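You operate a simulated robot arm through the tools that you are given. There is no shell and no other tool. Be economical: measure what you need, move in short steps, check, and stop when the job is done.

You are at the controls of a simulated robot arm. One attempt, no reset.

JOB
Get the pump going: stopper in, clamps on, air flushed out, motor running.
Fine: the blue stopper goes into the rinse bottle; hold FAST till the display stops showing AIR, then press RUN.

It is judged by the outcome, as a careful person would: the job done as asked, and still so three seconds after it is handed in. It fails if anything else is knocked over, pushed out of place, dropped, spilled or broken. Lids that push on must go on centred and level and be pressed home; caps that screw on are set level and turned clockwise until they are tight.

ROBOT AND FRAMES
A 7-joint arm with a two-finger parallel gripper on a trunk, on a base that drives. Base frame: it is fixed to the floor where the robot stands at the start and does not move with it; the origin is under the middle of the robot, x ahead of it, y to its left, z up. Readings come in cm, degrees, newtons and seconds.
With the tool pointing down near the work surface it reaches from about 34 to 78 cm from the robot's upright axis, wherever it stands. Its first joint turns from -166.0 to 166.0 degrees. Places, roughly: left clamp lever [30, -100, 100]; left pump dial [50, -100, 110]; middle clamp lever [30, -110, 100]; middle pump dial [50, -110, 110]; pump run button [30, -130, 110]; pump slider [40, -110, 90]; right clamp lever [30, -110, 100]; right pump dial [50, -110, 110]; speed dial [30, -120, 110]. Payload 3.91 kg.
Tool frame: the origin (TCP) lies between the finger pads and is the grasp point; the fingertips stand 3 cm ahead of it; z points along the fingers, y is the line along which they close. The gripper opens to 11 cm. The fingers are 2 cm wide and 1 cm thick; the gripper's body (4.8 by 11.2 cm) begins 5.5 cm behind the TCP.
Orientation is that of the tool frame in the base frame, as a unit quaternion [w, x, y, z]. With the fingers straight down and closing along the base's y, the tool's x points along the base's -x, its y along +y and its z along -z.

CONTROLS
- The arm moves only by the tool jog_arm. Its argument "increments" is a list of rows, each an object of numbers (a shift or turn left out is 0, a gripper value left out holds the last): "dx", "dy", "dz": the shift along the tool's x, y, z in cm; "rx", "ry", "rz": the turn, a rotation vector about the tool's x, y, z in degrees; "hand": the closure in counts, from 0 (fully open) to 255 (shut). In form: [{"dx": .., "dy": .., "dz": .., "rx": .., "ry": .., "rz": .., "hand": ..}, ...]. A call has 1 to 8 rows; each row is the pose to reach, as a shift and turn from the pose commanded when the call began, along the tool's axes at that moment. Each row takes 0.2 s and may step no farther than 5 cm and 8.6 degrees from the row before; otherwise, or with a gripper value out of range, the whole call is refused. Where a pose cannot be reached the arm comes as near as it can. A force on the tool above 40 N (or 10 N above the force at the start of the call, whichever is more), or a blocked arm, ends the call early, and 0.2 s more pass. The fingers move at their own pace (about 15.3 cm/s each) and stop on an object; they squeeze with about 45 N. The grip force told is the motor's: it shows also when the fingers shut on nothing. Time passes only in rows, and 0.2 s behind the last, so rows that repeat a pose let the fingers close. It gives the time, the measured TCP pose, the force on the tool (base axes), the opening and the grip force at its end, in the units of the frame above (readings bear some noise), with the torque about the TCP (base axes, N m) and any sound that the robot's microphone picked up, and new pictures: "views" is both (left out), scene, wrist or none.
- Cameras (640 x 400 px; columns grow to the right, rows downward): "scene" is now at [-3.32, 6.59, 157.12]; the picture's right is [-0.88, -0.47, 0.00], its down [-0.21, 0.40, -0.89] and it looks along [0.41, -0.79, -0.46] (base axes); focal length 257 px, centre (320, 200). "wrist" rides on the gripper at [7.7, 0.7, -11.4] in the tool frame; the picture's right is [-0.09, 1.00, 0.00], its down [-0.80, -0.07, -0.59] and it looks along [-0.59, -0.05, 0.80] (tool axes); focal length 270 px, centre (320, 200). There is no depth. A picture from a camera that has moved, and an enlarged one, comes with that camera's place and axes in the base frame and with its lens.
- lift_body(by): slides the trunk up (or, below 0, down) by that many cm; the arm and the scene camera ride with it, the base frame stays. It gives what a move gives, with no picture.
- roll_base(legs): drives the robot by 1 to 6 legs, each [ahead, turn to the left] in cm and degrees, along the robot's own axes; the way and the turn of a leg run together, so that a leg with both is an arc; at most 150 cm and 180 degrees a leg. The arm and the cameras ride along, it lands a little off, and it stops where it bumps. It gives what a move gives, and a new picture of the scene camera.
- turn_head(pan, tilt): turns the head with the scene camera to pan (to the left, within 155 degrees either way) and tilt (down, from -29 to 69), counted from straight ahead of the robot. It gives what a move gives, and a new picture of the scene camera.
- enlarge(camera, box): a new picture of the part [left, top, right, bottom] of that camera's present view, enlarged. It takes no simulated time.
- job_done(): hands the job in; it is judged then, once.

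Work in short steps. Places have to be worked out from the pictures, the camera data and where the tool is seen: move nearer, look again, correct. Check each grasp and each placing, and mend what went wrong. You have 120 turns and 260 pictures in all, those below and enlarged ones among them. Open the gripper and draw the arm clear of the work before you hand the job in, unless the task says otherwise; then end with one line.

The tools are called after ">>>" as name(argument=value, ...) on one line, values as JSON. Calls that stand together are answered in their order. jog_arm: Moves the arm, as the interface text tells. Its arguments: {"type":"object","properties":{"increments":{"type":"array","items":{"type":"object","properties":{"dx":{"type":"number"},"dy":{"type":"number"},"dz":{"type":"number"},"rx":{"type":"number"},"ry":{"type":"number"},"rz":{"type":"number"},"hand":{"type":"number"}}}},"views":{"type":"string","enum":["both","scene","wrist","none"]}},"required":["increments"]} The other tools are called the same way: lift_body (by) slides the trunk up or down; roll_base (legs) drives the base; turn_head (pan, tilt) turns the head that bears the scene camera; enlarge (camera, box) takes an enlarged picture of a part of a camera's view; job_done () hands the job in.

At the start:

```text
time_s: 0.0
tcp_pos: [7.57, -40.66, 136.37]
tool_rot: [0.0, 0.0, 1.0, 0.0]
contact_force: [0.7, 0.5, -0.5]
moment: [-0.02, 0.02, -0.01]
opening: 10.98
finger_force: 0.1
trunk travel left (down, up): [-52.5, 8.5]
robot x, y, heading: [-0.23, -0.01, 0.2]
head pan, tilt: [-62.2, 27.2]
```

scene: 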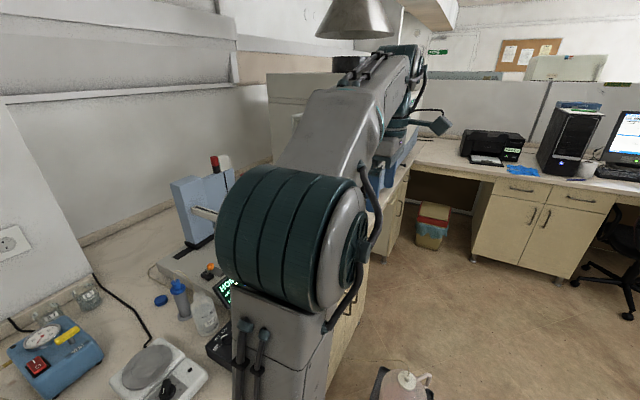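
wrist: 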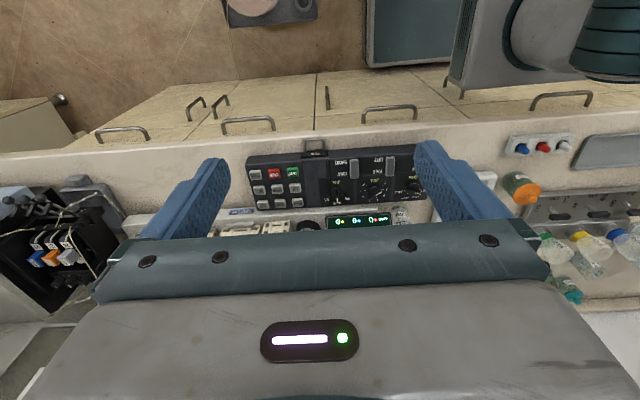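

I'll look around first: the head faces right and the arm blocks much of the view, so I enlarge parts of both pictures.

>>> turn_head(pan=-90, tilt=30)

>>> enlarge(camera="wrist", box=[0, 120, 640, 300])

```text
time_s: 0.9
tcp_pos: [7.63, -40.56, 136.23]
tool_rot: [0.0, 0.0, 1.0, 0.0]
contact_force: [-0.1, 0.6, -0.2]
moment: [0.0, -0.03, 0.04]
opening: 11.0
finger_force: 0.1
trunk travel left (down, up): [-52.5, 8.5]
robot x, y, heading: [-0.02, -0.55, -0.1]
head pan, tilt: [-90.0, 30.0]
camera scene: at [-7.58, 5.65, 156.68], right [-1.0, 0.0, 0.0], down [0.0, 0.5, -0.87], along [0.0, -0.87, -0.5], focal length 257 px, centre (320, 200)
```

scene: 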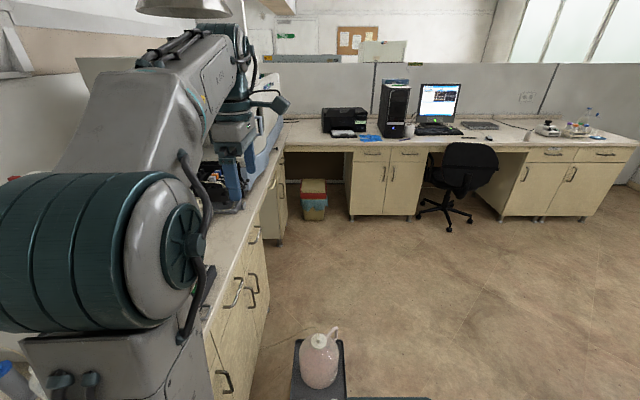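

```text
1.00 times, centred on (320, 210) of wrist (not enlarged: the box is as wide or as high as the picture)
camera zoom: at [-0.15, -40.01, 147.63], right [0.09, 1.0, 0.0], down [0.8, -0.07, 0.59], along [0.59, -0.05, -0.8], focal length 270 px, centre (320, 190)
```

zoom: 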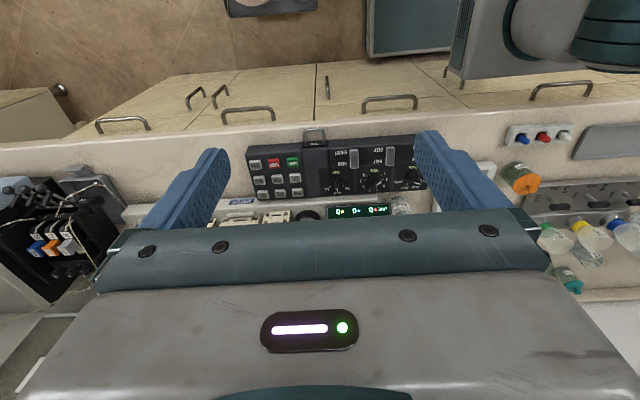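

There is a jug on a floor tray at about (-5, -66), in the way of driving straight right. I look at it closely, and look behind and around for space.

>>> enlarge(camera="scene", box=[220, 280, 440, 400])

>>> turn_head(pan=-140, tilt=45)

>>> turn_head(pan=-20, tilt=40)

```text
2.91 times, centred on (330, 340) of scene
camera zoom: at [-7.58, 5.65, 156.68], right [-1.0, 0.0, 0.0], down [0.0, 0.5, -0.87], along [0.0, -0.87, -0.5], focal length 747 px, centre (291, -207)
```

zoom: 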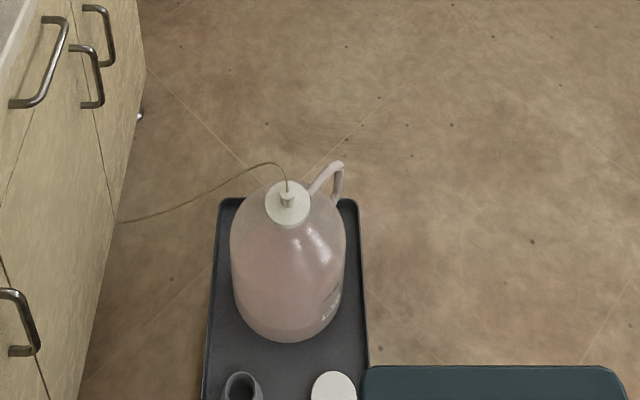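

```text
time_s: 2.1
tcp_pos: [7.65, -40.86, 136.26]
tool_rot: [0.0, 0.0, 1.0, 0.0]
contact_force: [-0.7, 0.1, -0.5]
moment: [-0.06, 0.02, 0.01]
opening: 11.0
finger_force: 0.2
trunk travel left (down, up): [-52.5, 8.5]
robot x, y, heading: [-0.24, -0.19, -0.1]
head pan, tilt: [-140.0, 45.0]
camera scene: at [-13.81, 9.45, 154.42], right [-0.64, 0.77, 0.0], down [0.54, 0.45, -0.71], along [-0.54, -0.46, -0.71], focal length 257 px, centre (320, 200)
```

scene: 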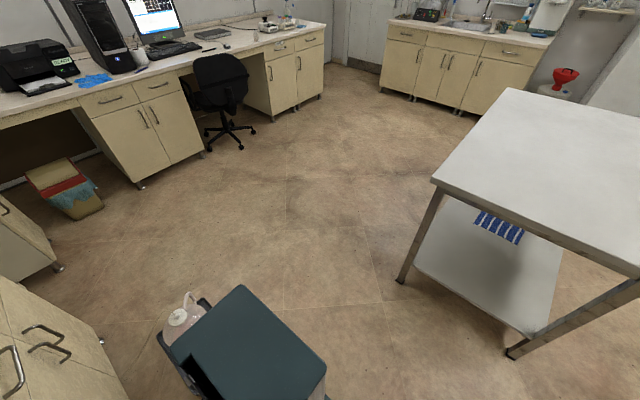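

```text
time_s: 4.1
tcp_pos: [7.6, -40.75, 136.51]
tool_rot: [0.0, 0.0, 1.0, 0.0]
contact_force: [0.1, 0.3, 0.6]
moment: [-0.01, 0.0, 0.02]
opening: 10.98
finger_force: 0.1
trunk travel left (down, up): [-52.5, 8.5]
robot x, y, heading: [0.0, -0.41, -0.0]
head pan, tilt: [-20.0, 40.0]
camera scene: at [0.4, 11.77, 155.14], right [-0.34, -0.94, 0.0], down [-0.6, 0.22, -0.77], along [0.72, -0.26, -0.64], focal length 257 px, centre (320, 200)
```

scene: 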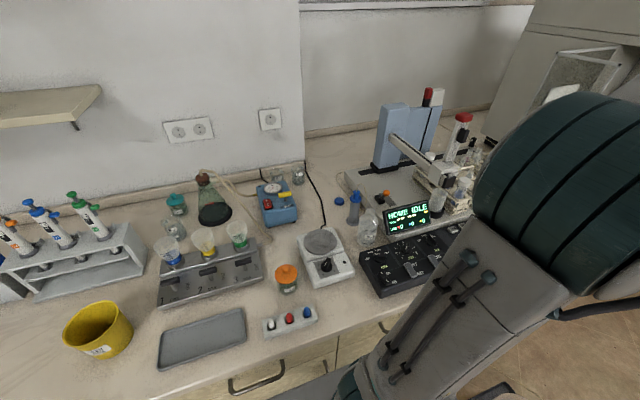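

A block of three small stoppers (white, red, blue) sits at about (30, 8). I enlarge it and the instrument on the right.

>>> enlarge(camera="scene", box=[240, 250, 400, 350])

>>> enlarge(camera="scene", box=[320, 80, 512, 200])

>>> enlarge(camera="scene", box=[310, 170, 502, 290])

>>> enlarge(camera="wrist", box=[0, 150, 160, 300])

```text
4.00 times, centred on (320, 300) of scene
camera zoom: at [0.4, 11.77, 155.14], right [-0.34, -0.94, 0.0], down [-0.6, 0.22, -0.77], along [0.72, -0.26, -0.64], focal length 1027 px, centre (320, -200)
```

zoom: 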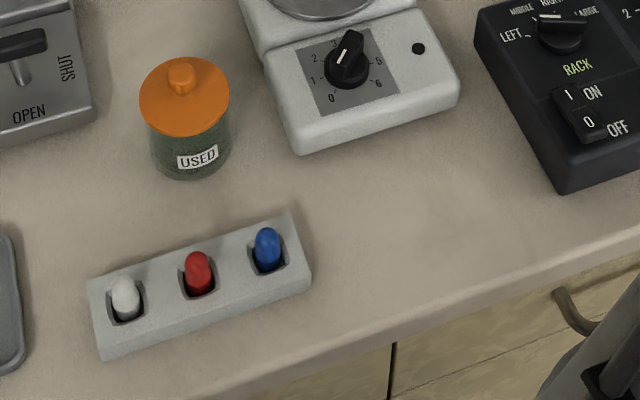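

```text
3.33 times, centred on (416, 140) of scene
camera zoom: at [0.4, 11.77, 155.14], right [-0.34, -0.94, 0.0], down [-0.6, 0.22, -0.77], along [0.72, -0.26, -0.64], focal length 856 px, centre (0, 400)
```

zoom: 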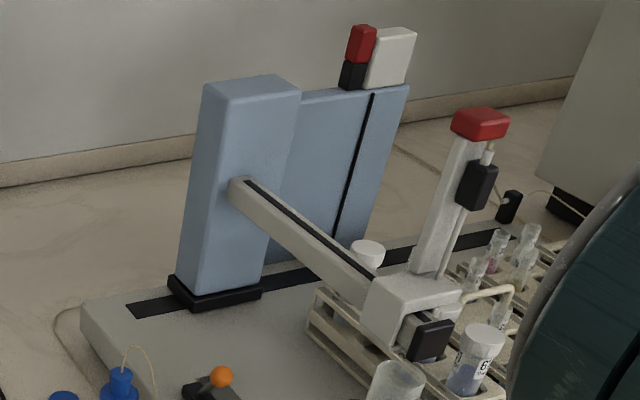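

```text
3.33 times, centred on (406, 230) of scene
camera zoom: at [0.4, 11.77, 155.14], right [-0.34, -0.94, 0.0], down [-0.6, 0.22, -0.77], along [0.72, -0.26, -0.64], focal length 856 px, centre (33, 100)
```

zoom: 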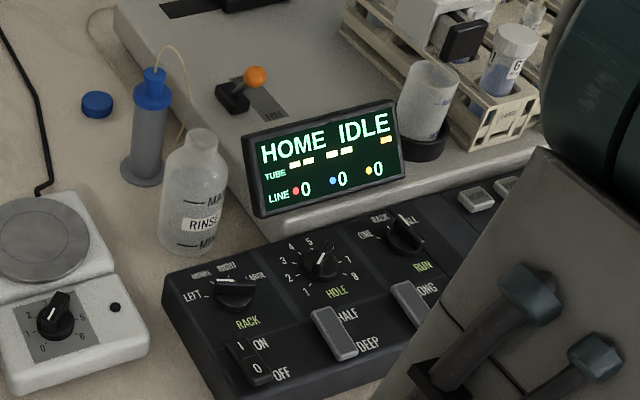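

```text
2.67 times, centred on (80, 225) of wrist
camera zoom: at [-0.15, -40.02, 147.63], right [0.09, 1.0, 0.0], down [0.8, -0.07, 0.59], along [0.59, -0.05, -0.8], focal length 721 px, centre (960, 133)
```

zoom: 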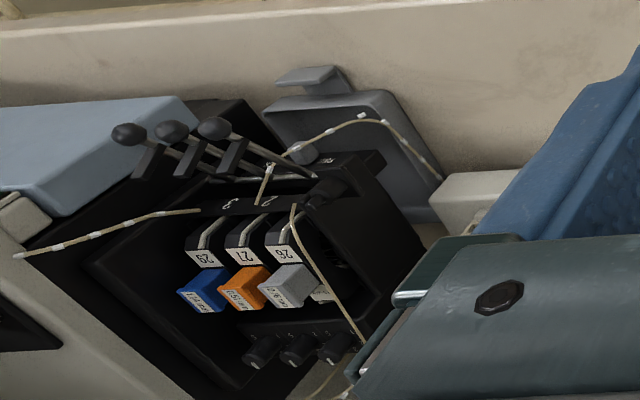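

The stopper (blue, with tube) sits on a grey holder at roughly (58, -21), and the RINSE bottle is at roughly (48, -21). I move the tool toward them to look with the wrist camera.

>>> jog_arm(increments=[{"dx": -4, "dy": 2, "dz": 0}, {"dx": -8, "dy": 4, "dz": 0}, {"dx": -12, "dy": 6}, {"dx": -16, "dy": 9}, {"dx": -20, "dy": 11.5}, {"dx": -24, "dy": 14}])

>>> turn_head(pan=-50, tilt=40)

```text
time_s: 5.5
tcp_pos: [31.84, -26.96, 136.06]
tool_rot: [-0.001, 0.0, 1.0, 0.001]
contact_force: [-0.3, 0.2, 0.2]
moment: [0.0, 0.03, -0.01]
opening: 10.98
finger_force: 0.1
trunk travel left (down, up): [-52.5, 8.5]
robot x, y, heading: [0.02, -0.31, 0.0]
head pan, tilt: [-20.0, 40.0]
camera scene: at [0.48, 11.81, 155.14], right [-0.34, -0.94, 0.0], down [-0.6, 0.22, -0.77], along [0.72, -0.26, -0.64], focal length 257 px, centre (320, 200)
camera wrist: at [24.26, -26.23, 147.42], right [0.09, 1.0, 0.0], down [0.8, -0.07, 0.59], along [0.59, -0.05, -0.8], focal length 270 px, centre (320, 200)
```

scene: 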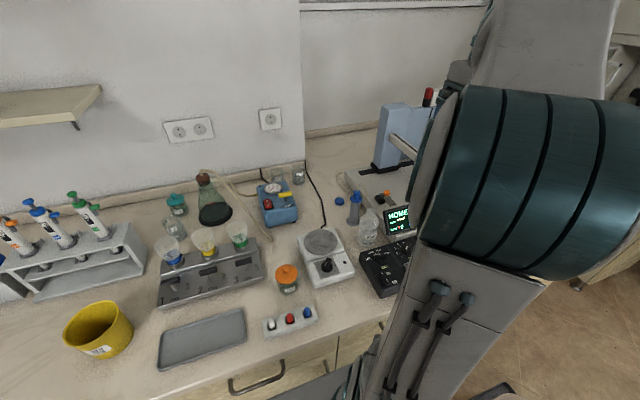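
wrist: 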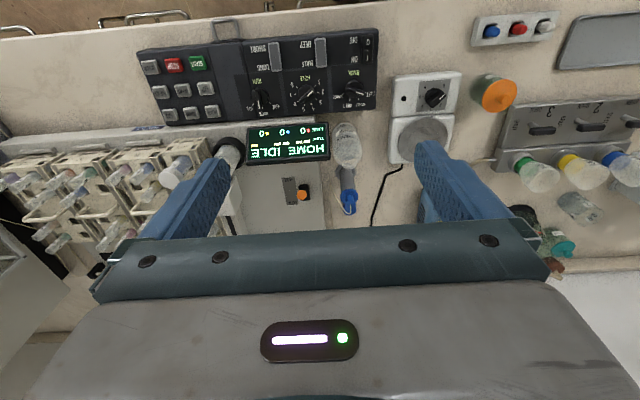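

```text
time_s: 6.5
tcp_pos: [31.72, -26.98, 136.12]
tool_rot: [0.0, 0.0, 1.0, 0.0]
contact_force: [0.0, 0.6, 0.7]
moment: [0.0, 0.01, -0.01]
opening: 10.97
finger_force: 0.1
trunk travel left (down, up): [-52.5, 8.5]
robot x, y, heading: [-0.05, -0.38, -0.0]
head pan, tilt: [-50.0, 40.0]
camera scene: at [-2.11, 8.18, 155.14], right [-0.77, -0.64, 0.0], down [-0.41, 0.49, -0.77], along [0.49, -0.59, -0.64], focal length 257 px, centre (320, 200)
```

scene: 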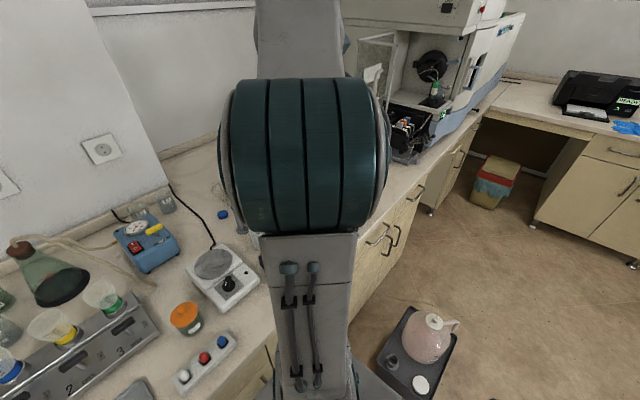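

The bench top works out to z≈90, bottle at about (48, -22), stopper top about (60, -22.7, 100). I enlarge the wrist view.

>>> enlarge(camera="wrist", box=[230, 100, 420, 240])

>>> enlarge(camera="wrist", box=[130, 30, 390, 130])

```text
2.86 times, centred on (325, 170) of wrist
camera zoom: at [24.11, -26.31, 147.45], right [0.09, 1.0, 0.0], down [0.8, -0.07, 0.59], along [0.59, -0.05, -0.8], focal length 772 px, centre (306, 286)
```

zoom: 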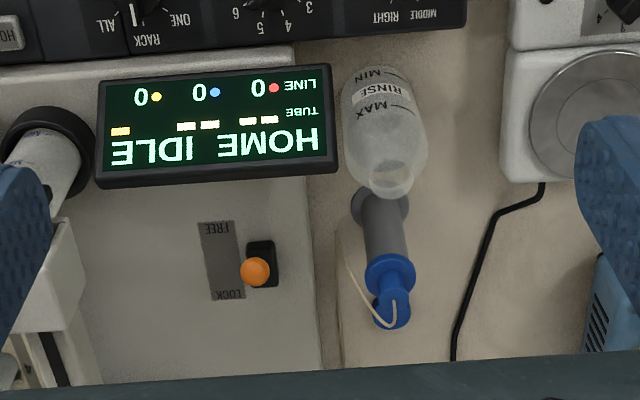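

```text
2.46 times, centred on (260, 80) of wrist
camera zoom: at [24.11, -26.31, 147.45], right [0.09, 1.0, 0.0], down [0.8, -0.07, 0.59], along [0.59, -0.05, -0.8], focal length 665 px, centre (468, 495)
```

zoom: 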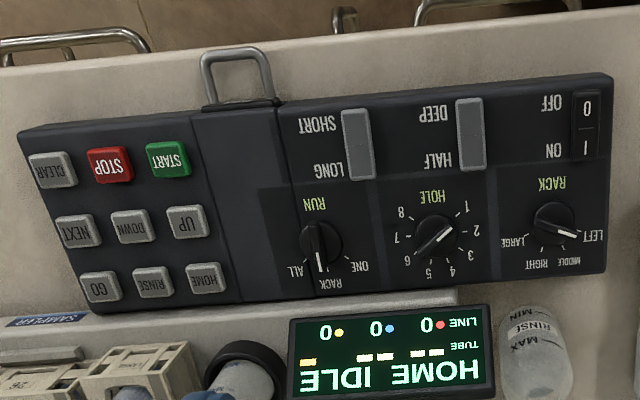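

I move down and forward toward above the stopper, checking halfway.

>>> jog_arm(increments=[{"dx": -3.5, "dy": 0.8, "dz": 3}, {"dx": -7, "dy": 1.6, "dz": 6}, {"dx": -10.5, "dy": 2.4, "dz": 9}, {"dx": -14, "dy": 3.2, "dz": 12}, {"dx": -17.5, "dy": 4, "dz": 15}, {"dx": -20, "dy": 4.2, "dz": 17, "hand": 90}], views="wrist")

```text
time_s: 7.8
tcp_pos: [51.38, -22.83, 119.07]
tool_rot: [0.001, 0.001, 1.0, 0.0]
contact_force: [-0.1, 0.6, -1.0]
moment: [0.0, 0.01, 0.0]
opening: 7.14
finger_force: 0.1
trunk travel left (down, up): [-52.5, 8.5]
robot x, y, heading: [-0.28, -0.54, -0.0]
head pan, tilt: [-50.0, 40.0]
camera wrist: at [43.67, -22.14, 130.43], right [0.09, 1.0, 0.0], down [0.8, -0.07, 0.59], along [0.59, -0.05, -0.8], focal length 270 px, centre (320, 200)
```

wrist: 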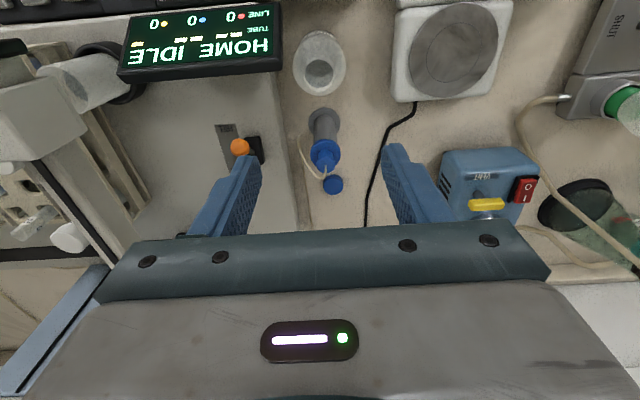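

The stopper is centred in view. I enlarge to identify its parts precisely.

>>> enlarge(camera="wrist", box=[270, 90, 390, 210])

```text
3.33 times, centred on (330, 150) of wrist
camera zoom: at [43.67, -22.14, 130.43], right [0.09, 1.0, 0.0], down [0.8, -0.07, 0.59], along [0.59, -0.05, -0.8], focal length 901 px, centre (287, 367)
```

zoom: 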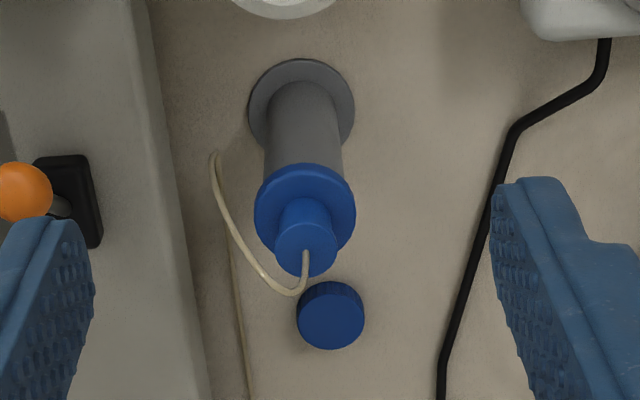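

Stopper axis is at about (58.7, -22.7): flange top z≈100, knob 2.2 cm wide with top at z≈103, and the tube runs off toward -y. To keep clear of the tube I'll grip along x, so I turn the tool 90° about its axis; I also enlarge the bottle mouth first.

>>> enlarge(camera="wrist", box=[260, 10, 390, 110])

>>> jog_arm(increments=[{"rz": 8.5}, {"rz": 17}, {"rz": 25.5}, {"rz": 34}, {"rz": 42.5}, {"rz": 51}, {"rz": 59.5}, {"rz": 68}], views="none")

>>> jog_arm(increments=[{"rz": 8}, {"rz": 16}, {"rz": 22}, {"rz": 22}], views="wrist")

```text
4.00 times, centred on (325, 60) of wrist
camera zoom: at [43.67, -22.14, 130.43], right [0.09, 1.0, 0.0], down [0.8, -0.07, 0.59], along [0.59, -0.05, -0.8], focal length 1081 px, centre (300, 760)
```

zoom: 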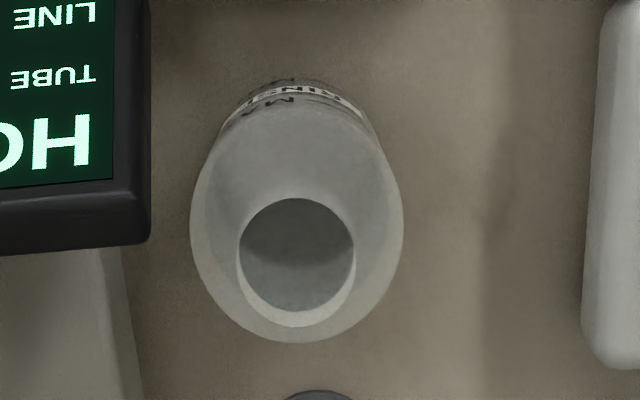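

```text
time_s: 9.7
tcp_pos: [51.63, -22.56, 119.36]
tool_rot: [-0.001, 0.56, 0.829, 0.0]
contact_force: [0.4, -0.2, -0.3]
moment: [0.0, -0.01, -0.04]
opening: 7.13
finger_force: 0.0
trunk travel left (down, up): [-52.5, 8.5]
robot x, y, heading: [-0.06, -0.2, 0.1]
head pan, tilt: [-50.0, 40.0]
```

```text
time_s: 10.7
tcp_pos: [51.6, -22.39, 119.32]
tool_rot: [0.0, 0.707, 0.707, 0.0]
contact_force: [0.3, -1.0, -1.0]
moment: [-0.01, 0.0, 0.04]
opening: 7.11
finger_force: 0.1
trunk travel left (down, up): [-52.5, 8.5]
robot x, y, heading: [-0.18, -0.43, -0.1]
head pan, tilt: [-50.0, 40.0]
camera wrist: at [52.23, -14.78, 130.61], right [1.0, -0.09, 0.0], down [-0.07, -0.8, 0.59], along [-0.05, -0.59, -0.8], focal length 270 px, centre (320, 200)
```

wrist: 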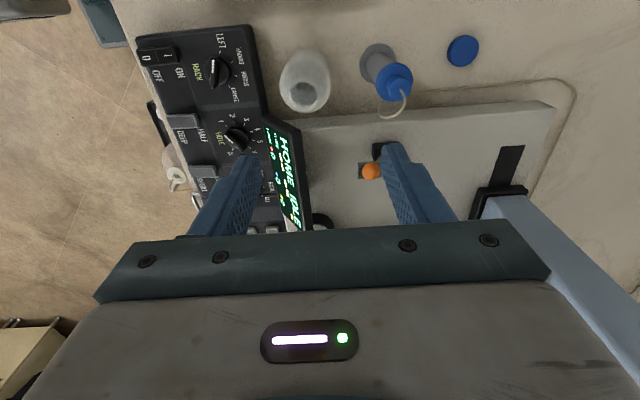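

Turned. I enlarge this second viewpoint to triangulate the bottle mouth and stopper.

>>> enlarge(camera="wrist", box=[270, 20, 430, 120])

```text
4.00 times, centred on (350, 70) of wrist
camera zoom: at [52.23, -14.78, 130.61], right [1.0, -0.09, 0.0], down [-0.07, -0.8, 0.59], along [-0.05, -0.59, -0.8], focal length 1081 px, centre (200, 720)
```

zoom: 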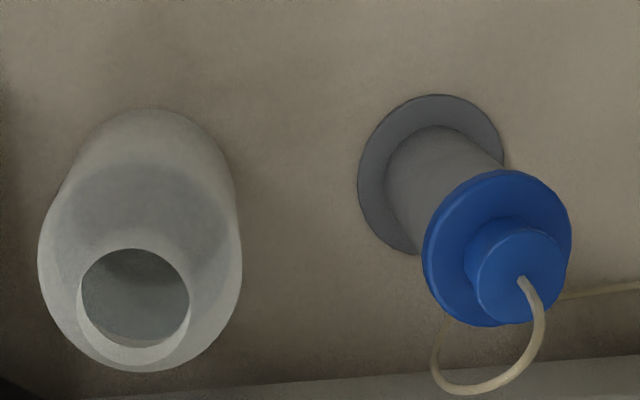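

Both views agree on the relative offset: stopper is 9.5 cm further in x than the bottle mouth, same y. I go above the stopper to z≈108.

>>> jog_arm(increments=[{"dy": 3, "dz": 3}, {"dy": 5.5, "dz": 6}, {"dy": 7.4, "dz": 9}, {"dy": 7.4, "dz": 11}, {"dy": 7.4, "dz": 11}], views="both")

>>> enlarge(camera="wrist", box=[240, 100, 400, 220])

```text
time_s: 11.8
tcp_pos: [59.01, -22.37, 108.31]
tool_rot: [0.001, 0.708, 0.707, 0.0]
contact_force: [-0.3, 0.1, 0.6]
moment: [-0.01, 0.01, -0.04]
opening: 7.14
finger_force: 0.1
trunk travel left (down, up): [-52.5, 8.5]
robot x, y, heading: [-0.31, -0.38, 0.2]
head pan, tilt: [-50.0, 40.0]
camera scene: at [-2.12, 8.18, 155.14], right [-0.77, -0.64, 0.0], down [-0.41, 0.49, -0.77], along [0.49, -0.59, -0.64], focal length 257 px, centre (320, 200)
camera wrist: at [59.62, -14.64, 119.62], right [1.0, -0.09, 0.0], down [-0.07, -0.8, 0.59], along [-0.05, -0.59, -0.8], focal length 270 px, centre (320, 200)
```

scene: 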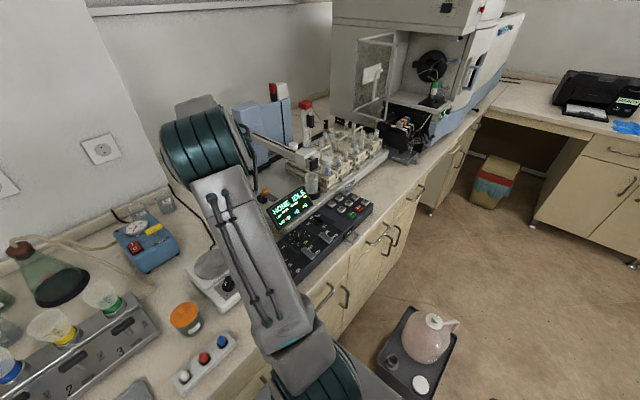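
wrist: 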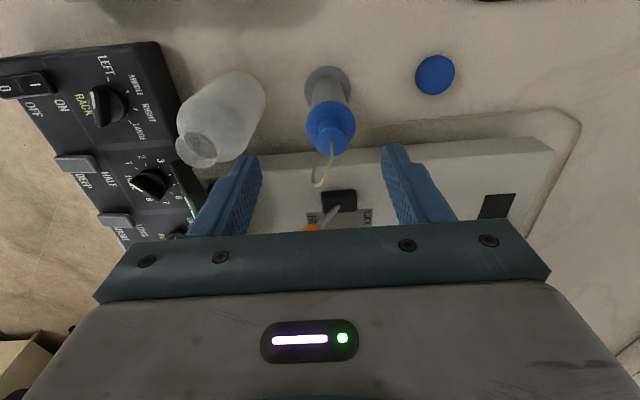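

```text
3.33 times, centred on (320, 160) of wrist
camera zoom: at [59.62, -14.64, 119.62], right [1.0, -0.09, 0.0], down [-0.07, -0.8, 0.59], along [-0.05, -0.59, -0.8], focal length 901 px, centre (320, 333)
```

zoom: 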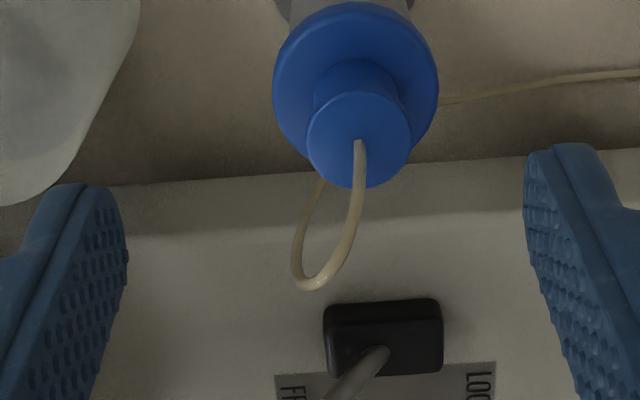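

Triangulated now: knob axis (59.7, -22.6), knob top z≈102, flange top ≈99.6. I descend to TCP z≈103.1, fingertips just above the flange, then look before closing.

>>> jog_arm(increments=[{"dx": -0.2, "dy": 0.7, "dz": 1}, {"dx": -0.2, "dy": 0.7, "dz": 3}, {"dx": -0.2, "dy": 0.7, "dz": 4.6}, {"dx": -0.2, "dy": 0.7, "dz": 5.1}], views="wrist")

>>> enlarge(camera="wrist", box=[240, 100, 400, 220])

```text
time_s: 12.8
tcp_pos: [59.72, -22.7, 102.99]
tool_rot: [0.001, 0.707, 0.707, 0.0]
contact_force: [1.0, -0.1, 0.0]
moment: [-0.02, -0.02, -0.02]
opening: 7.12
finger_force: 0.2
trunk travel left (down, up): [-52.5, 8.5]
robot x, y, heading: [0.1, -0.15, -0.1]
head pan, tilt: [-50.0, 40.0]
camera wrist: at [60.33, -14.99, 114.55], right [1.0, -0.09, 0.0], down [-0.07, -0.8, 0.59], along [-0.05, -0.59, -0.8], focal length 270 px, centre (320, 200)
```

wrist: 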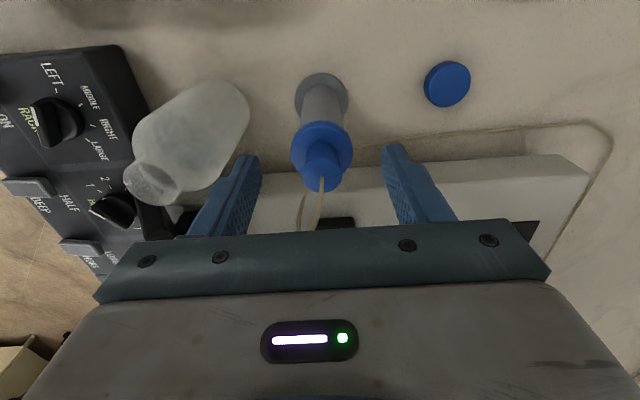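

```text
3.33 times, centred on (320, 160) of wrist
camera zoom: at [60.33, -14.99, 114.55], right [1.0, -0.09, 0.0], down [-0.07, -0.8, 0.59], along [-0.05, -0.59, -0.8], focal length 901 px, centre (320, 333)
```

zoom: 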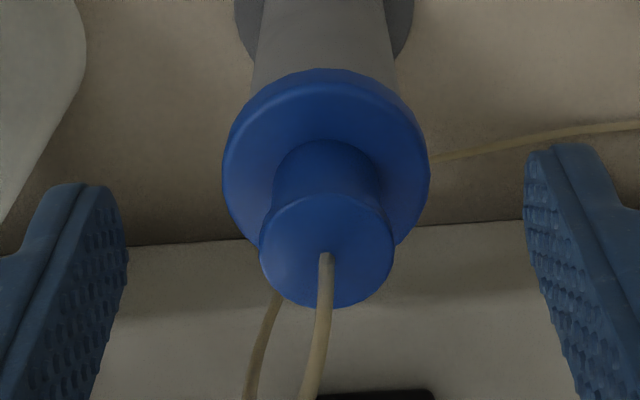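

Knob sits centred between the pads with the tips just above the flange. Closing.

>>> jog_arm(increments=[{"hand": 160}, {"hand": 255}, {"hand": 255}, {"hand": 255}], views="wrist")

>>> enlarge(camera="wrist", box=[240, 100, 400, 220])

```text
time_s: 13.8
tcp_pos: [59.59, -22.6, 103.18]
tool_rot: [0.0, 0.707, 0.707, 0.001]
contact_force: [0.0, 0.3, -0.2]
moment: [0.01, 0.0, 0.03]
opening: 1.76
finger_force: 44.9
trunk travel left (down, up): [-52.5, 8.5]
robot x, y, heading: [-0.08, -0.21, -0.2]
head pan, tilt: [-50.0, 40.0]
camera wrist: at [60.32, -14.99, 114.56], right [1.0, -0.09, 0.0], down [-0.07, -0.8, 0.59], along [-0.05, -0.59, -0.8], focal length 270 px, centre (320, 200)
```

wrist: 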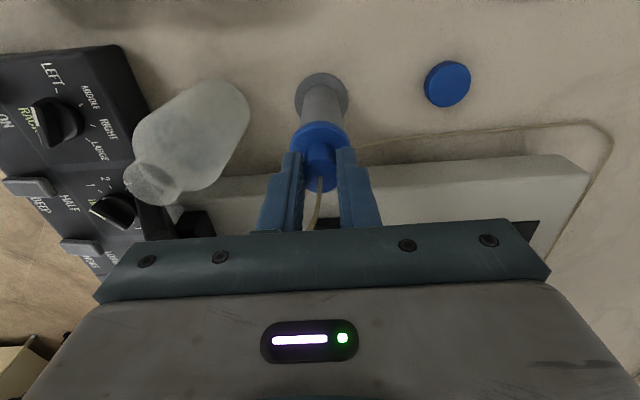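

```text
3.33 times, centred on (320, 160) of wrist
camera zoom: at [60.32, -14.99, 114.56], right [1.0, -0.09, 0.0], down [-0.07, -0.8, 0.59], along [-0.05, -0.59, -0.8], focal length 901 px, centre (320, 333)
```

zoom: 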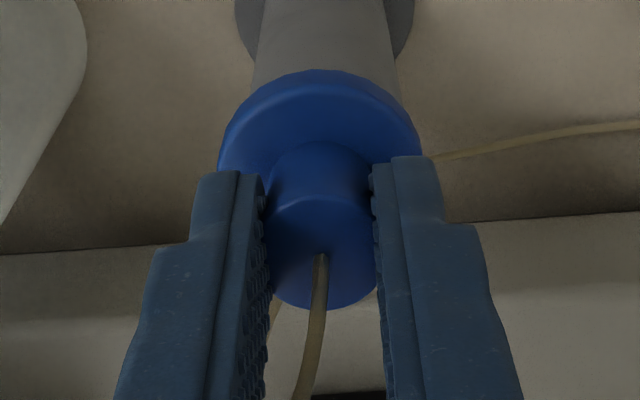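

Firm grip (1.76 cm). I lift straight up slowly and look for what hangs below the flange.

>>> jog_arm(increments=[{"dz": -1}, {"dz": -2.5}, {"dz": -4.5}, {"dz": -7}, {"dz": -9}, {"dz": -9}], views="both")

>>> enlarge(camera="scene", box=[140, 80, 340, 230])

```text
time_s: 15.2
tcp_pos: [59.62, -22.67, 112.27]
tool_rot: [0.0, 0.707, 0.707, 0.001]
contact_force: [0.1, -1.1, -0.5]
moment: [0.0, 0.02, 0.0]
opening: 1.78
finger_force: 44.9
trunk travel left (down, up): [-52.5, 8.5]
robot x, y, heading: [-0.02, -0.64, -0.1]
head pan, tilt: [-50.0, 40.0]
camera scene: at [-2.1, 8.17, 155.14], right [-0.77, -0.64, 0.0], down [-0.41, 0.49, -0.77], along [0.49, -0.59, -0.64], focal length 257 px, centre (320, 200)
camera wrist: at [60.36, -15.0, 123.58], right [1.0, -0.09, 0.0], down [-0.07, -0.8, 0.59], along [-0.05, -0.59, -0.8], focal length 270 px, centre (320, 200)
```

scene: 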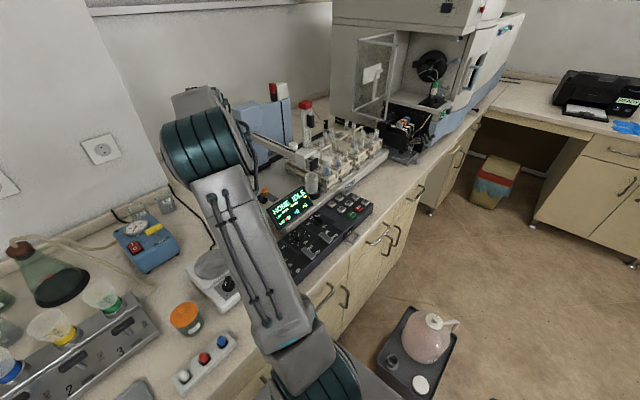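
wrist: 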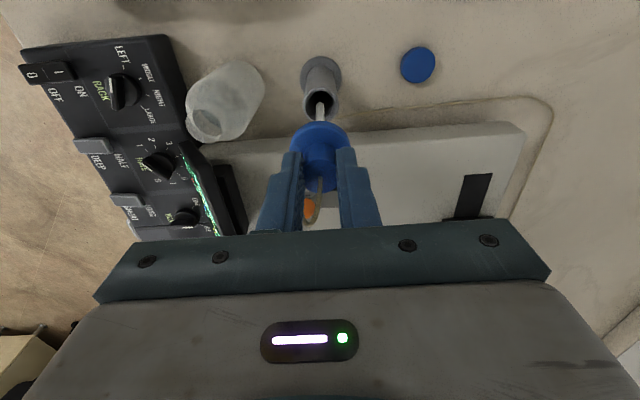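

```text
2.67 times, centred on (240, 155) of scene
camera zoom: at [-2.1, 8.17, 155.14], right [-0.77, -0.64, 0.0], down [-0.41, 0.49, -0.77], along [0.49, -0.59, -0.64], focal length 684 px, centre (533, 320)
```

zoom: 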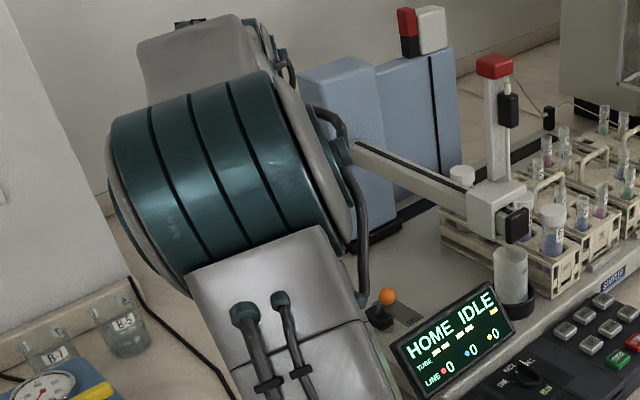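

A thin dip tube hangs below and is still in the holder. I raise further until it clears.

>>> jog_arm(increments=[{"dz": -2}, {"dz": -4}, {"dz": -5}, {"dz": -5}], views="wrist")

>>> enlarge(camera="wrist", box=[180, 50, 380, 190])

```text
time_s: 16.2
tcp_pos: [59.61, -22.75, 117.37]
tool_rot: [0.0, 0.707, 0.707, 0.0]
contact_force: [0.0, -0.3, -0.7]
moment: [-0.03, -0.03, 0.03]
opening: 1.78
finger_force: 45.1
trunk travel left (down, up): [-52.5, 8.5]
robot x, y, heading: [-0.02, -0.45, -0.0]
head pan, tilt: [-50.0, 40.0]
camera wrist: at [60.27, -15.06, 128.6], right [1.0, -0.09, 0.0], down [-0.07, -0.8, 0.59], along [-0.05, -0.59, -0.8], focal length 270 px, centre (320, 200)
```

wrist: 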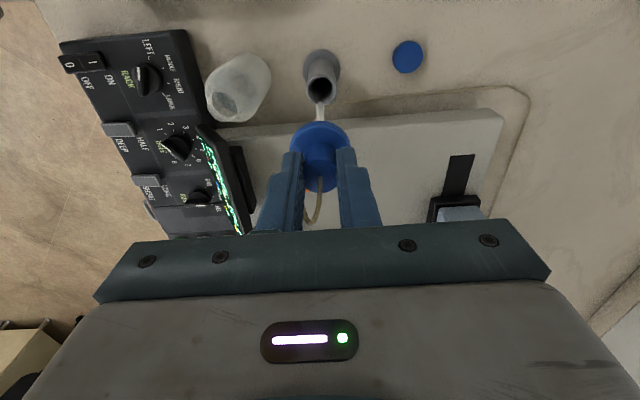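

```text
2.86 times, centred on (280, 120) of wrist
camera zoom: at [60.27, -15.06, 128.6], right [1.0, -0.09, 0.0], down [-0.07, -0.8, 0.59], along [-0.05, -0.59, -0.8], focal length 772 px, centre (434, 429)
```

zoom: 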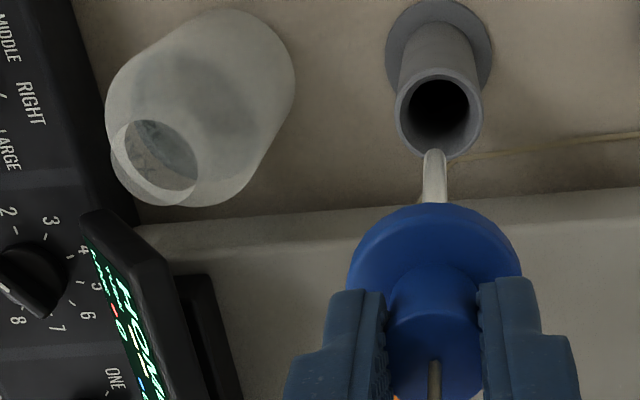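

Dip tube is clear (tip z≈103). Bottle mouth computes to (49.85, -22.55). I lift 2 cm more and move over the bottle.

>>> jog_arm(increments=[{"dz": -2}, {"dz": -2, "dy": -3}, {"dz": -2, "dy": -6}, {"dz": -2, "dy": -8.5}, {"dz": -2, "dy": -9.75, "dx": 0.1}, {"dz": -2, "dy": -9.75, "dx": 0.1}], views="both")

>>> enlarge(camera="wrist", box=[240, 60, 400, 190])

```text
time_s: 17.6
tcp_pos: [49.91, -22.57, 119.47]
tool_rot: [0.001, 0.707, 0.707, 0.0]
contact_force: [0.3, 0.4, 0.1]
moment: [-0.01, 0.02, 0.0]
opening: 1.78
finger_force: 44.4
trunk travel left (down, up): [-52.5, 8.5]
robot x, y, heading: [0.1, -0.29, -0.2]
head pan, tilt: [-50.0, 40.0]
camera scene: at [-2.09, 8.17, 155.14], right [-0.77, -0.64, 0.0], down [-0.41, 0.49, -0.77], along [0.49, -0.59, -0.64], focal length 257 px, centre (320, 200)
camera wrist: at [50.67, -14.88, 130.74], right [1.0, -0.09, 0.0], down [-0.07, -0.8, 0.59], along [-0.05, -0.59, -0.8], focal length 270 px, centre (320, 200)
```

scene: 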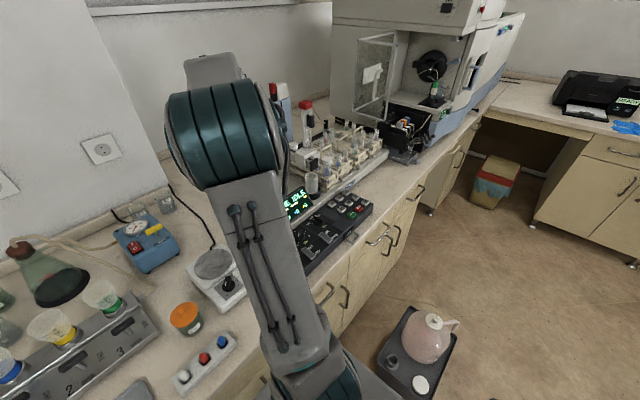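
wrist: 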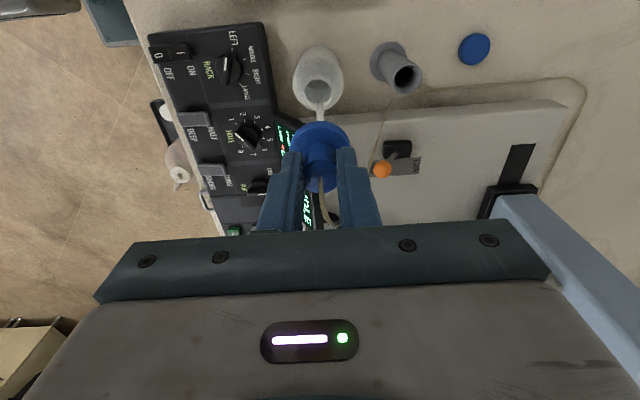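

```text
3.08 times, centred on (320, 125) of wrist
camera zoom: at [50.67, -14.88, 130.74], right [1.0, -0.09, 0.0], down [-0.07, -0.8, 0.59], along [-0.05, -0.59, -0.8], focal length 832 px, centre (320, 431)
```

zoom: 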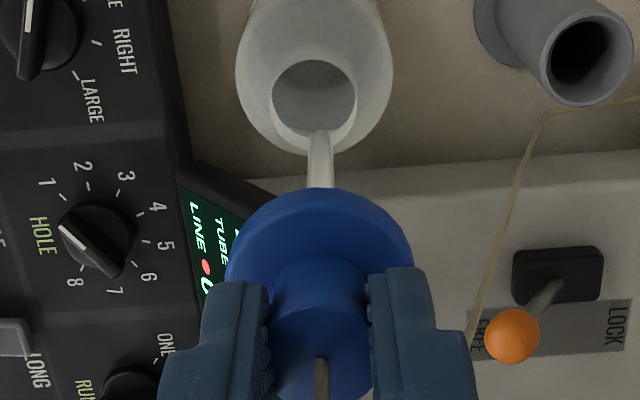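

The mouth lies exactly under the tool axis. I descend most of the way, tube into the bottle, and look.

>>> jog_arm(increments=[{"dz": 2}, {"dz": 4}, {"dz": 6}, {"dz": 8}, {"dz": 10}, {"dz": 10}], views="wrist")

>>> enlarge(camera="wrist", box=[240, 60, 400, 190])

```text
time_s: 19.1
tcp_pos: [49.81, -22.46, 109.04]
tool_rot: [0.0, 0.707, 0.707, 0.0]
contact_force: [1.0, 0.9, -0.3]
moment: [0.03, -0.01, -0.01]
opening: 1.75
finger_force: 44.7
trunk travel left (down, up): [-52.5, 8.5]
robot x, y, heading: [0.02, 0.05, 0.0]
head pan, tilt: [-50.0, 40.0]
camera wrist: at [50.48, -14.67, 120.27], right [1.0, -0.09, 0.0], down [-0.07, -0.8, 0.59], along [-0.05, -0.59, -0.8], focal length 270 px, centre (320, 200)
```

wrist: 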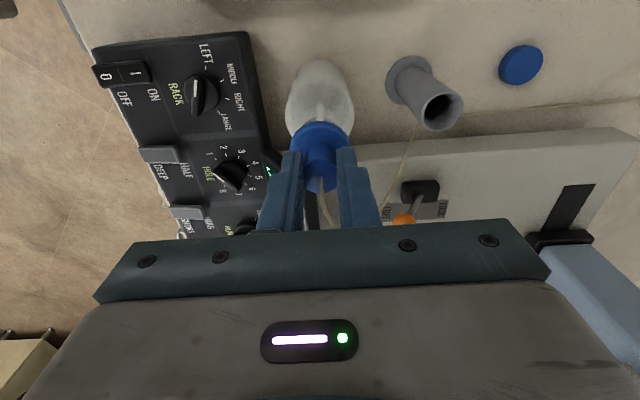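

```text
3.08 times, centred on (320, 125) of wrist
camera zoom: at [50.48, -14.67, 120.27], right [1.0, -0.09, 0.0], down [-0.07, -0.8, 0.59], along [-0.05, -0.59, -0.8], focal length 832 px, centre (320, 431)
```

zoom: 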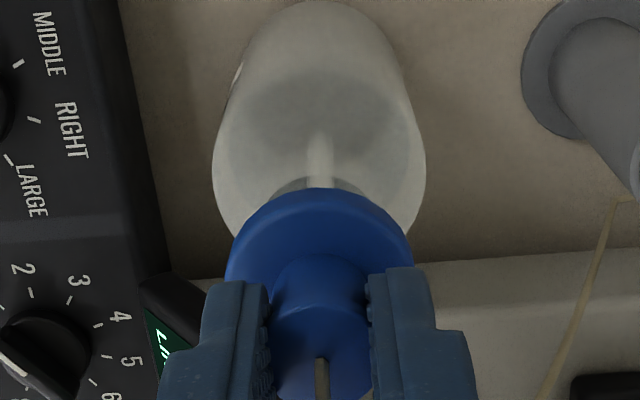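

Tube is inside the bottle and the stopper is centred. I lower in small steps until it seats.

>>> jog_arm(increments=[{"dz": 0.7}, {"dz": 1.4}, {"dz": 2.0}, {"dz": 2.5}, {"dz": 3.0}], views="wrist")

>>> enlarge(camera="wrist", box=[240, 60, 400, 190])

```text
time_s: 20.2
tcp_pos: [49.87, -22.5, 106.17]
tool_rot: [0.0, 0.707, 0.708, -0.001]
contact_force: [-0.3, 0.6, 1.7]
moment: [-0.04, 0.03, -0.01]
opening: 1.77
finger_force: 45.4
trunk travel left (down, up): [-52.5, 8.5]
robot x, y, heading: [-0.04, -0.54, 0.2]
head pan, tilt: [-50.0, 40.0]
camera wrist: at [50.55, -14.91, 117.52], right [1.0, -0.09, 0.0], down [-0.07, -0.8, 0.59], along [-0.05, -0.59, -0.8], focal length 270 px, centre (320, 200)
```

wrist: 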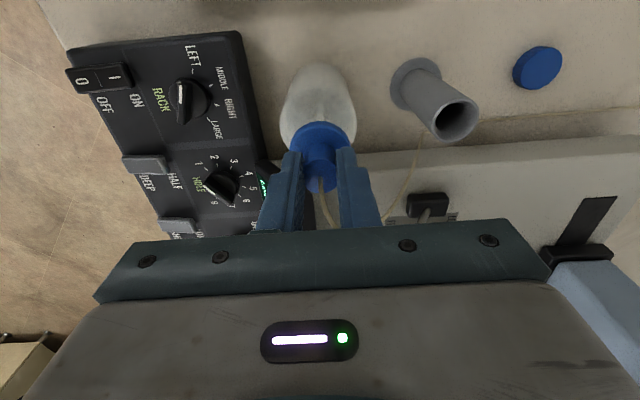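

```text
3.08 times, centred on (320, 125) of wrist
camera zoom: at [50.55, -14.91, 117.52], right [1.0, -0.09, 0.0], down [-0.07, -0.8, 0.59], along [-0.05, -0.59, -0.8], focal length 832 px, centre (320, 431)
```

zoom: 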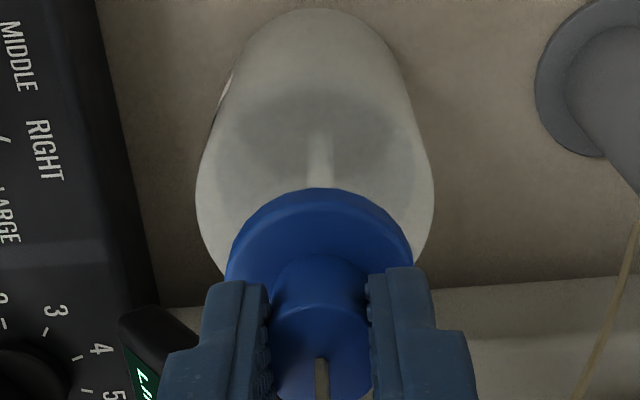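

Still no contact force. I continue lowering in small steps.

>>> jog_arm(increments=[{"dz": 0.3}, {"dz": 0.6}, {"dz": 0.9}, {"dz": 1.1}, {"dz": 1.3}], views="none")

```text
time_s: 21.4
tcp_pos: [49.91, -22.6, 105.27]
tool_rot: [0.004, 0.708, 0.707, 0.001]
contact_force: [-3.2, 1.4, 14.3]
moment: [0.1, 0.27, 0.02]
opening: 1.78
finger_force: 45.7
trunk travel left (down, up): [-52.5, 8.5]
robot x, y, heading: [0.02, 0.1, -0.1]
head pan, tilt: [-50.0, 40.0]
stopped in row 5: the force on the tool passed its limit (the readings are from after the stop); the commanded pose is now the measured one
```

Contact at TCP z≈105.3, near where the flange should meet the rim. I look.

>>> enlarge(camera="wrist", box=[240, 60, 400, 190])

>>> turn_head(pan=-15, tilt=45)

```text
3.08 times, centred on (320, 125) of wrist
camera zoom: at [50.55, -14.9, 116.61], right [1.0, -0.09, 0.01], down [-0.08, -0.8, 0.6], along [-0.05, -0.59, -0.8], focal length 832 px, centre (320, 431)
```

zoom: 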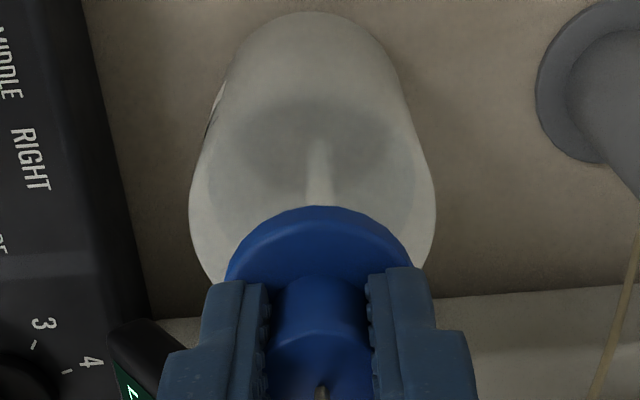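

```text
time_s: 22.4
tcp_pos: [49.97, -22.64, 105.29]
tool_rot: [0.003, 0.707, 0.707, 0.001]
contact_force: [-1.1, -0.2, 22.7]
moment: [0.03, 0.24, 0.0]
opening: 1.77
finger_force: 45.0
trunk travel left (down, up): [-52.5, 8.5]
robot x, y, heading: [0.12, -0.01, 0.2]
head pan, tilt: [-15.0, 45.0]
camera scene: at [0.08, 12.67, 154.42], right [-0.26, -0.97, 0.0], down [-0.68, 0.18, -0.71], along [0.68, -0.18, -0.71], focal length 257 px, centre (320, 200)
```

scene: 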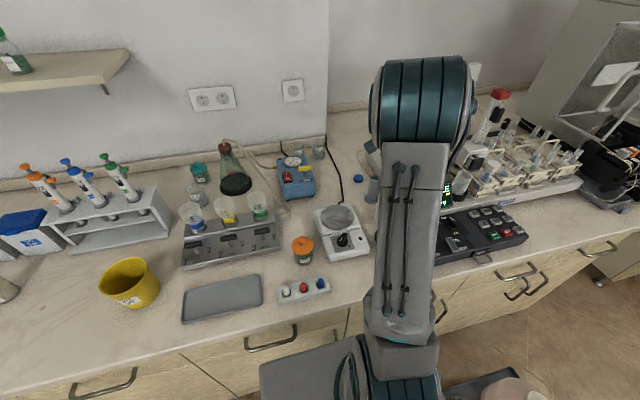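

Contact force is 23 N and the stopper has shifted a little in the grip. I release it and back off upward to see how it sits.

>>> jog_arm(increments=[{"dz": -0.2, "hand": 255}, {"dz": -0.2, "hand": 90}, {"dz": -0.2, "hand": 90}, {"dz": -3}, {"dz": -6}, {"dz": -6}], views="wrist")

>>> enlarge(camera="wrist", box=[240, 60, 400, 190])

```text
time_s: 23.8
tcp_pos: [49.98, -22.83, 110.89]
tool_rot: [0.003, 0.707, 0.707, 0.001]
contact_force: [0.1, 0.0, -0.2]
moment: [-0.04, 0.0, -0.04]
opening: 7.1
finger_force: 0.1
trunk travel left (down, up): [-52.5, 8.5]
robot x, y, heading: [-0.13, -0.2, -0.1]
head pan, tilt: [-15.0, 45.0]
camera wrist: at [50.61, -15.04, 122.21], right [1.0, -0.09, 0.0], down [-0.07, -0.8, 0.6], along [-0.05, -0.59, -0.8], focal length 270 px, centre (320, 200)
```

wrist: 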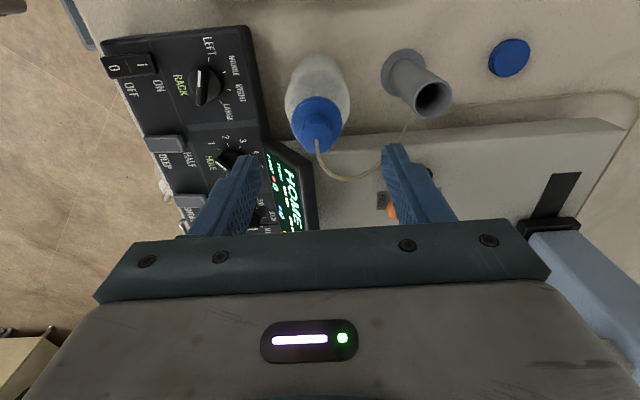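

```text
3.08 times, centred on (320, 125) of wrist
camera zoom: at [50.61, -15.04, 122.21], right [1.0, -0.09, 0.0], down [-0.07, -0.8, 0.6], along [-0.05, -0.59, -0.8], focal length 832 px, centre (320, 431)
```

zoom: 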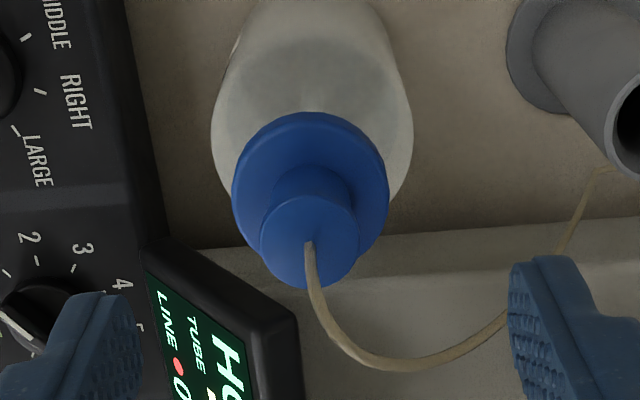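

The stopper looks level. To verify it's fully home I move the tool back (+y) and tip it so the wrist camera sees the bottle neck from the side.

>>> jog_arm(increments=[{"dx": 4, "dz": -2}, {"dx": 7, "dz": -2, "ry": -7.5}, {"dx": 10, "dz": -2, "ry": -15}, {"dx": 13, "dz": -1, "ry": -22.5}, {"dx": 13, "dz": 0, "ry": -30}, {"dx": 13, "dz": 0, "ry": -30}], views="wrist")

```text
time_s: 25.2
tcp_pos: [49.97, -9.6, 111.09]
tool_rot: [0.185, 0.684, 0.682, -0.183]
contact_force: [0.0, 0.3, 0.2]
moment: [0.0, 0.02, 0.03]
opening: 7.12
finger_force: 0.1
trunk travel left (down, up): [-52.5, 8.5]
robot x, y, heading: [0.15, -0.21, -0.2]
head pan, tilt: [-15.0, 45.0]
camera wrist: at [50.56, 2.82, 116.97], right [1.0, -0.08, 0.05], down [-0.07, -0.39, 0.92], along [-0.05, -0.92, -0.4], focal length 270 px, centre (320, 200)
```

wrist: 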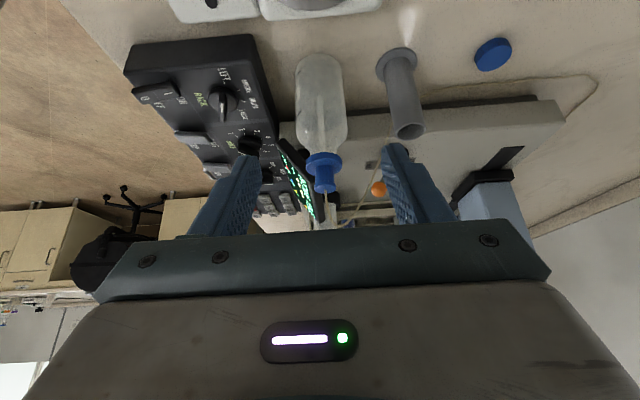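

>>> enlarge(camera="wrist", box=[280, 120, 370, 200])

```text
5.00 times, centred on (325, 160) of wrist
camera zoom: at [50.56, 2.82, 116.97], right [1.0, -0.08, 0.05], down [-0.07, -0.39, 0.92], along [-0.05, -0.92, -0.4], focal length 1351 px, centre (295, 400)
```

zoom: 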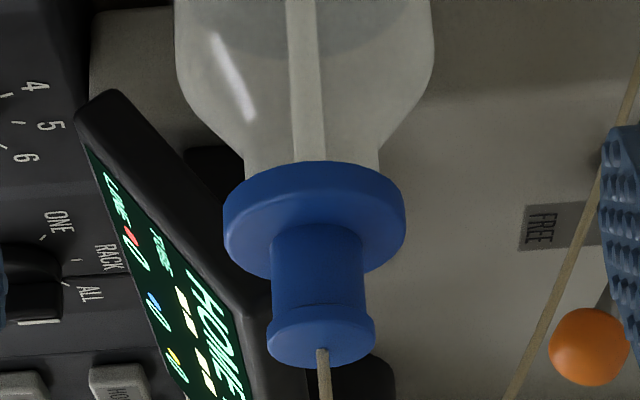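

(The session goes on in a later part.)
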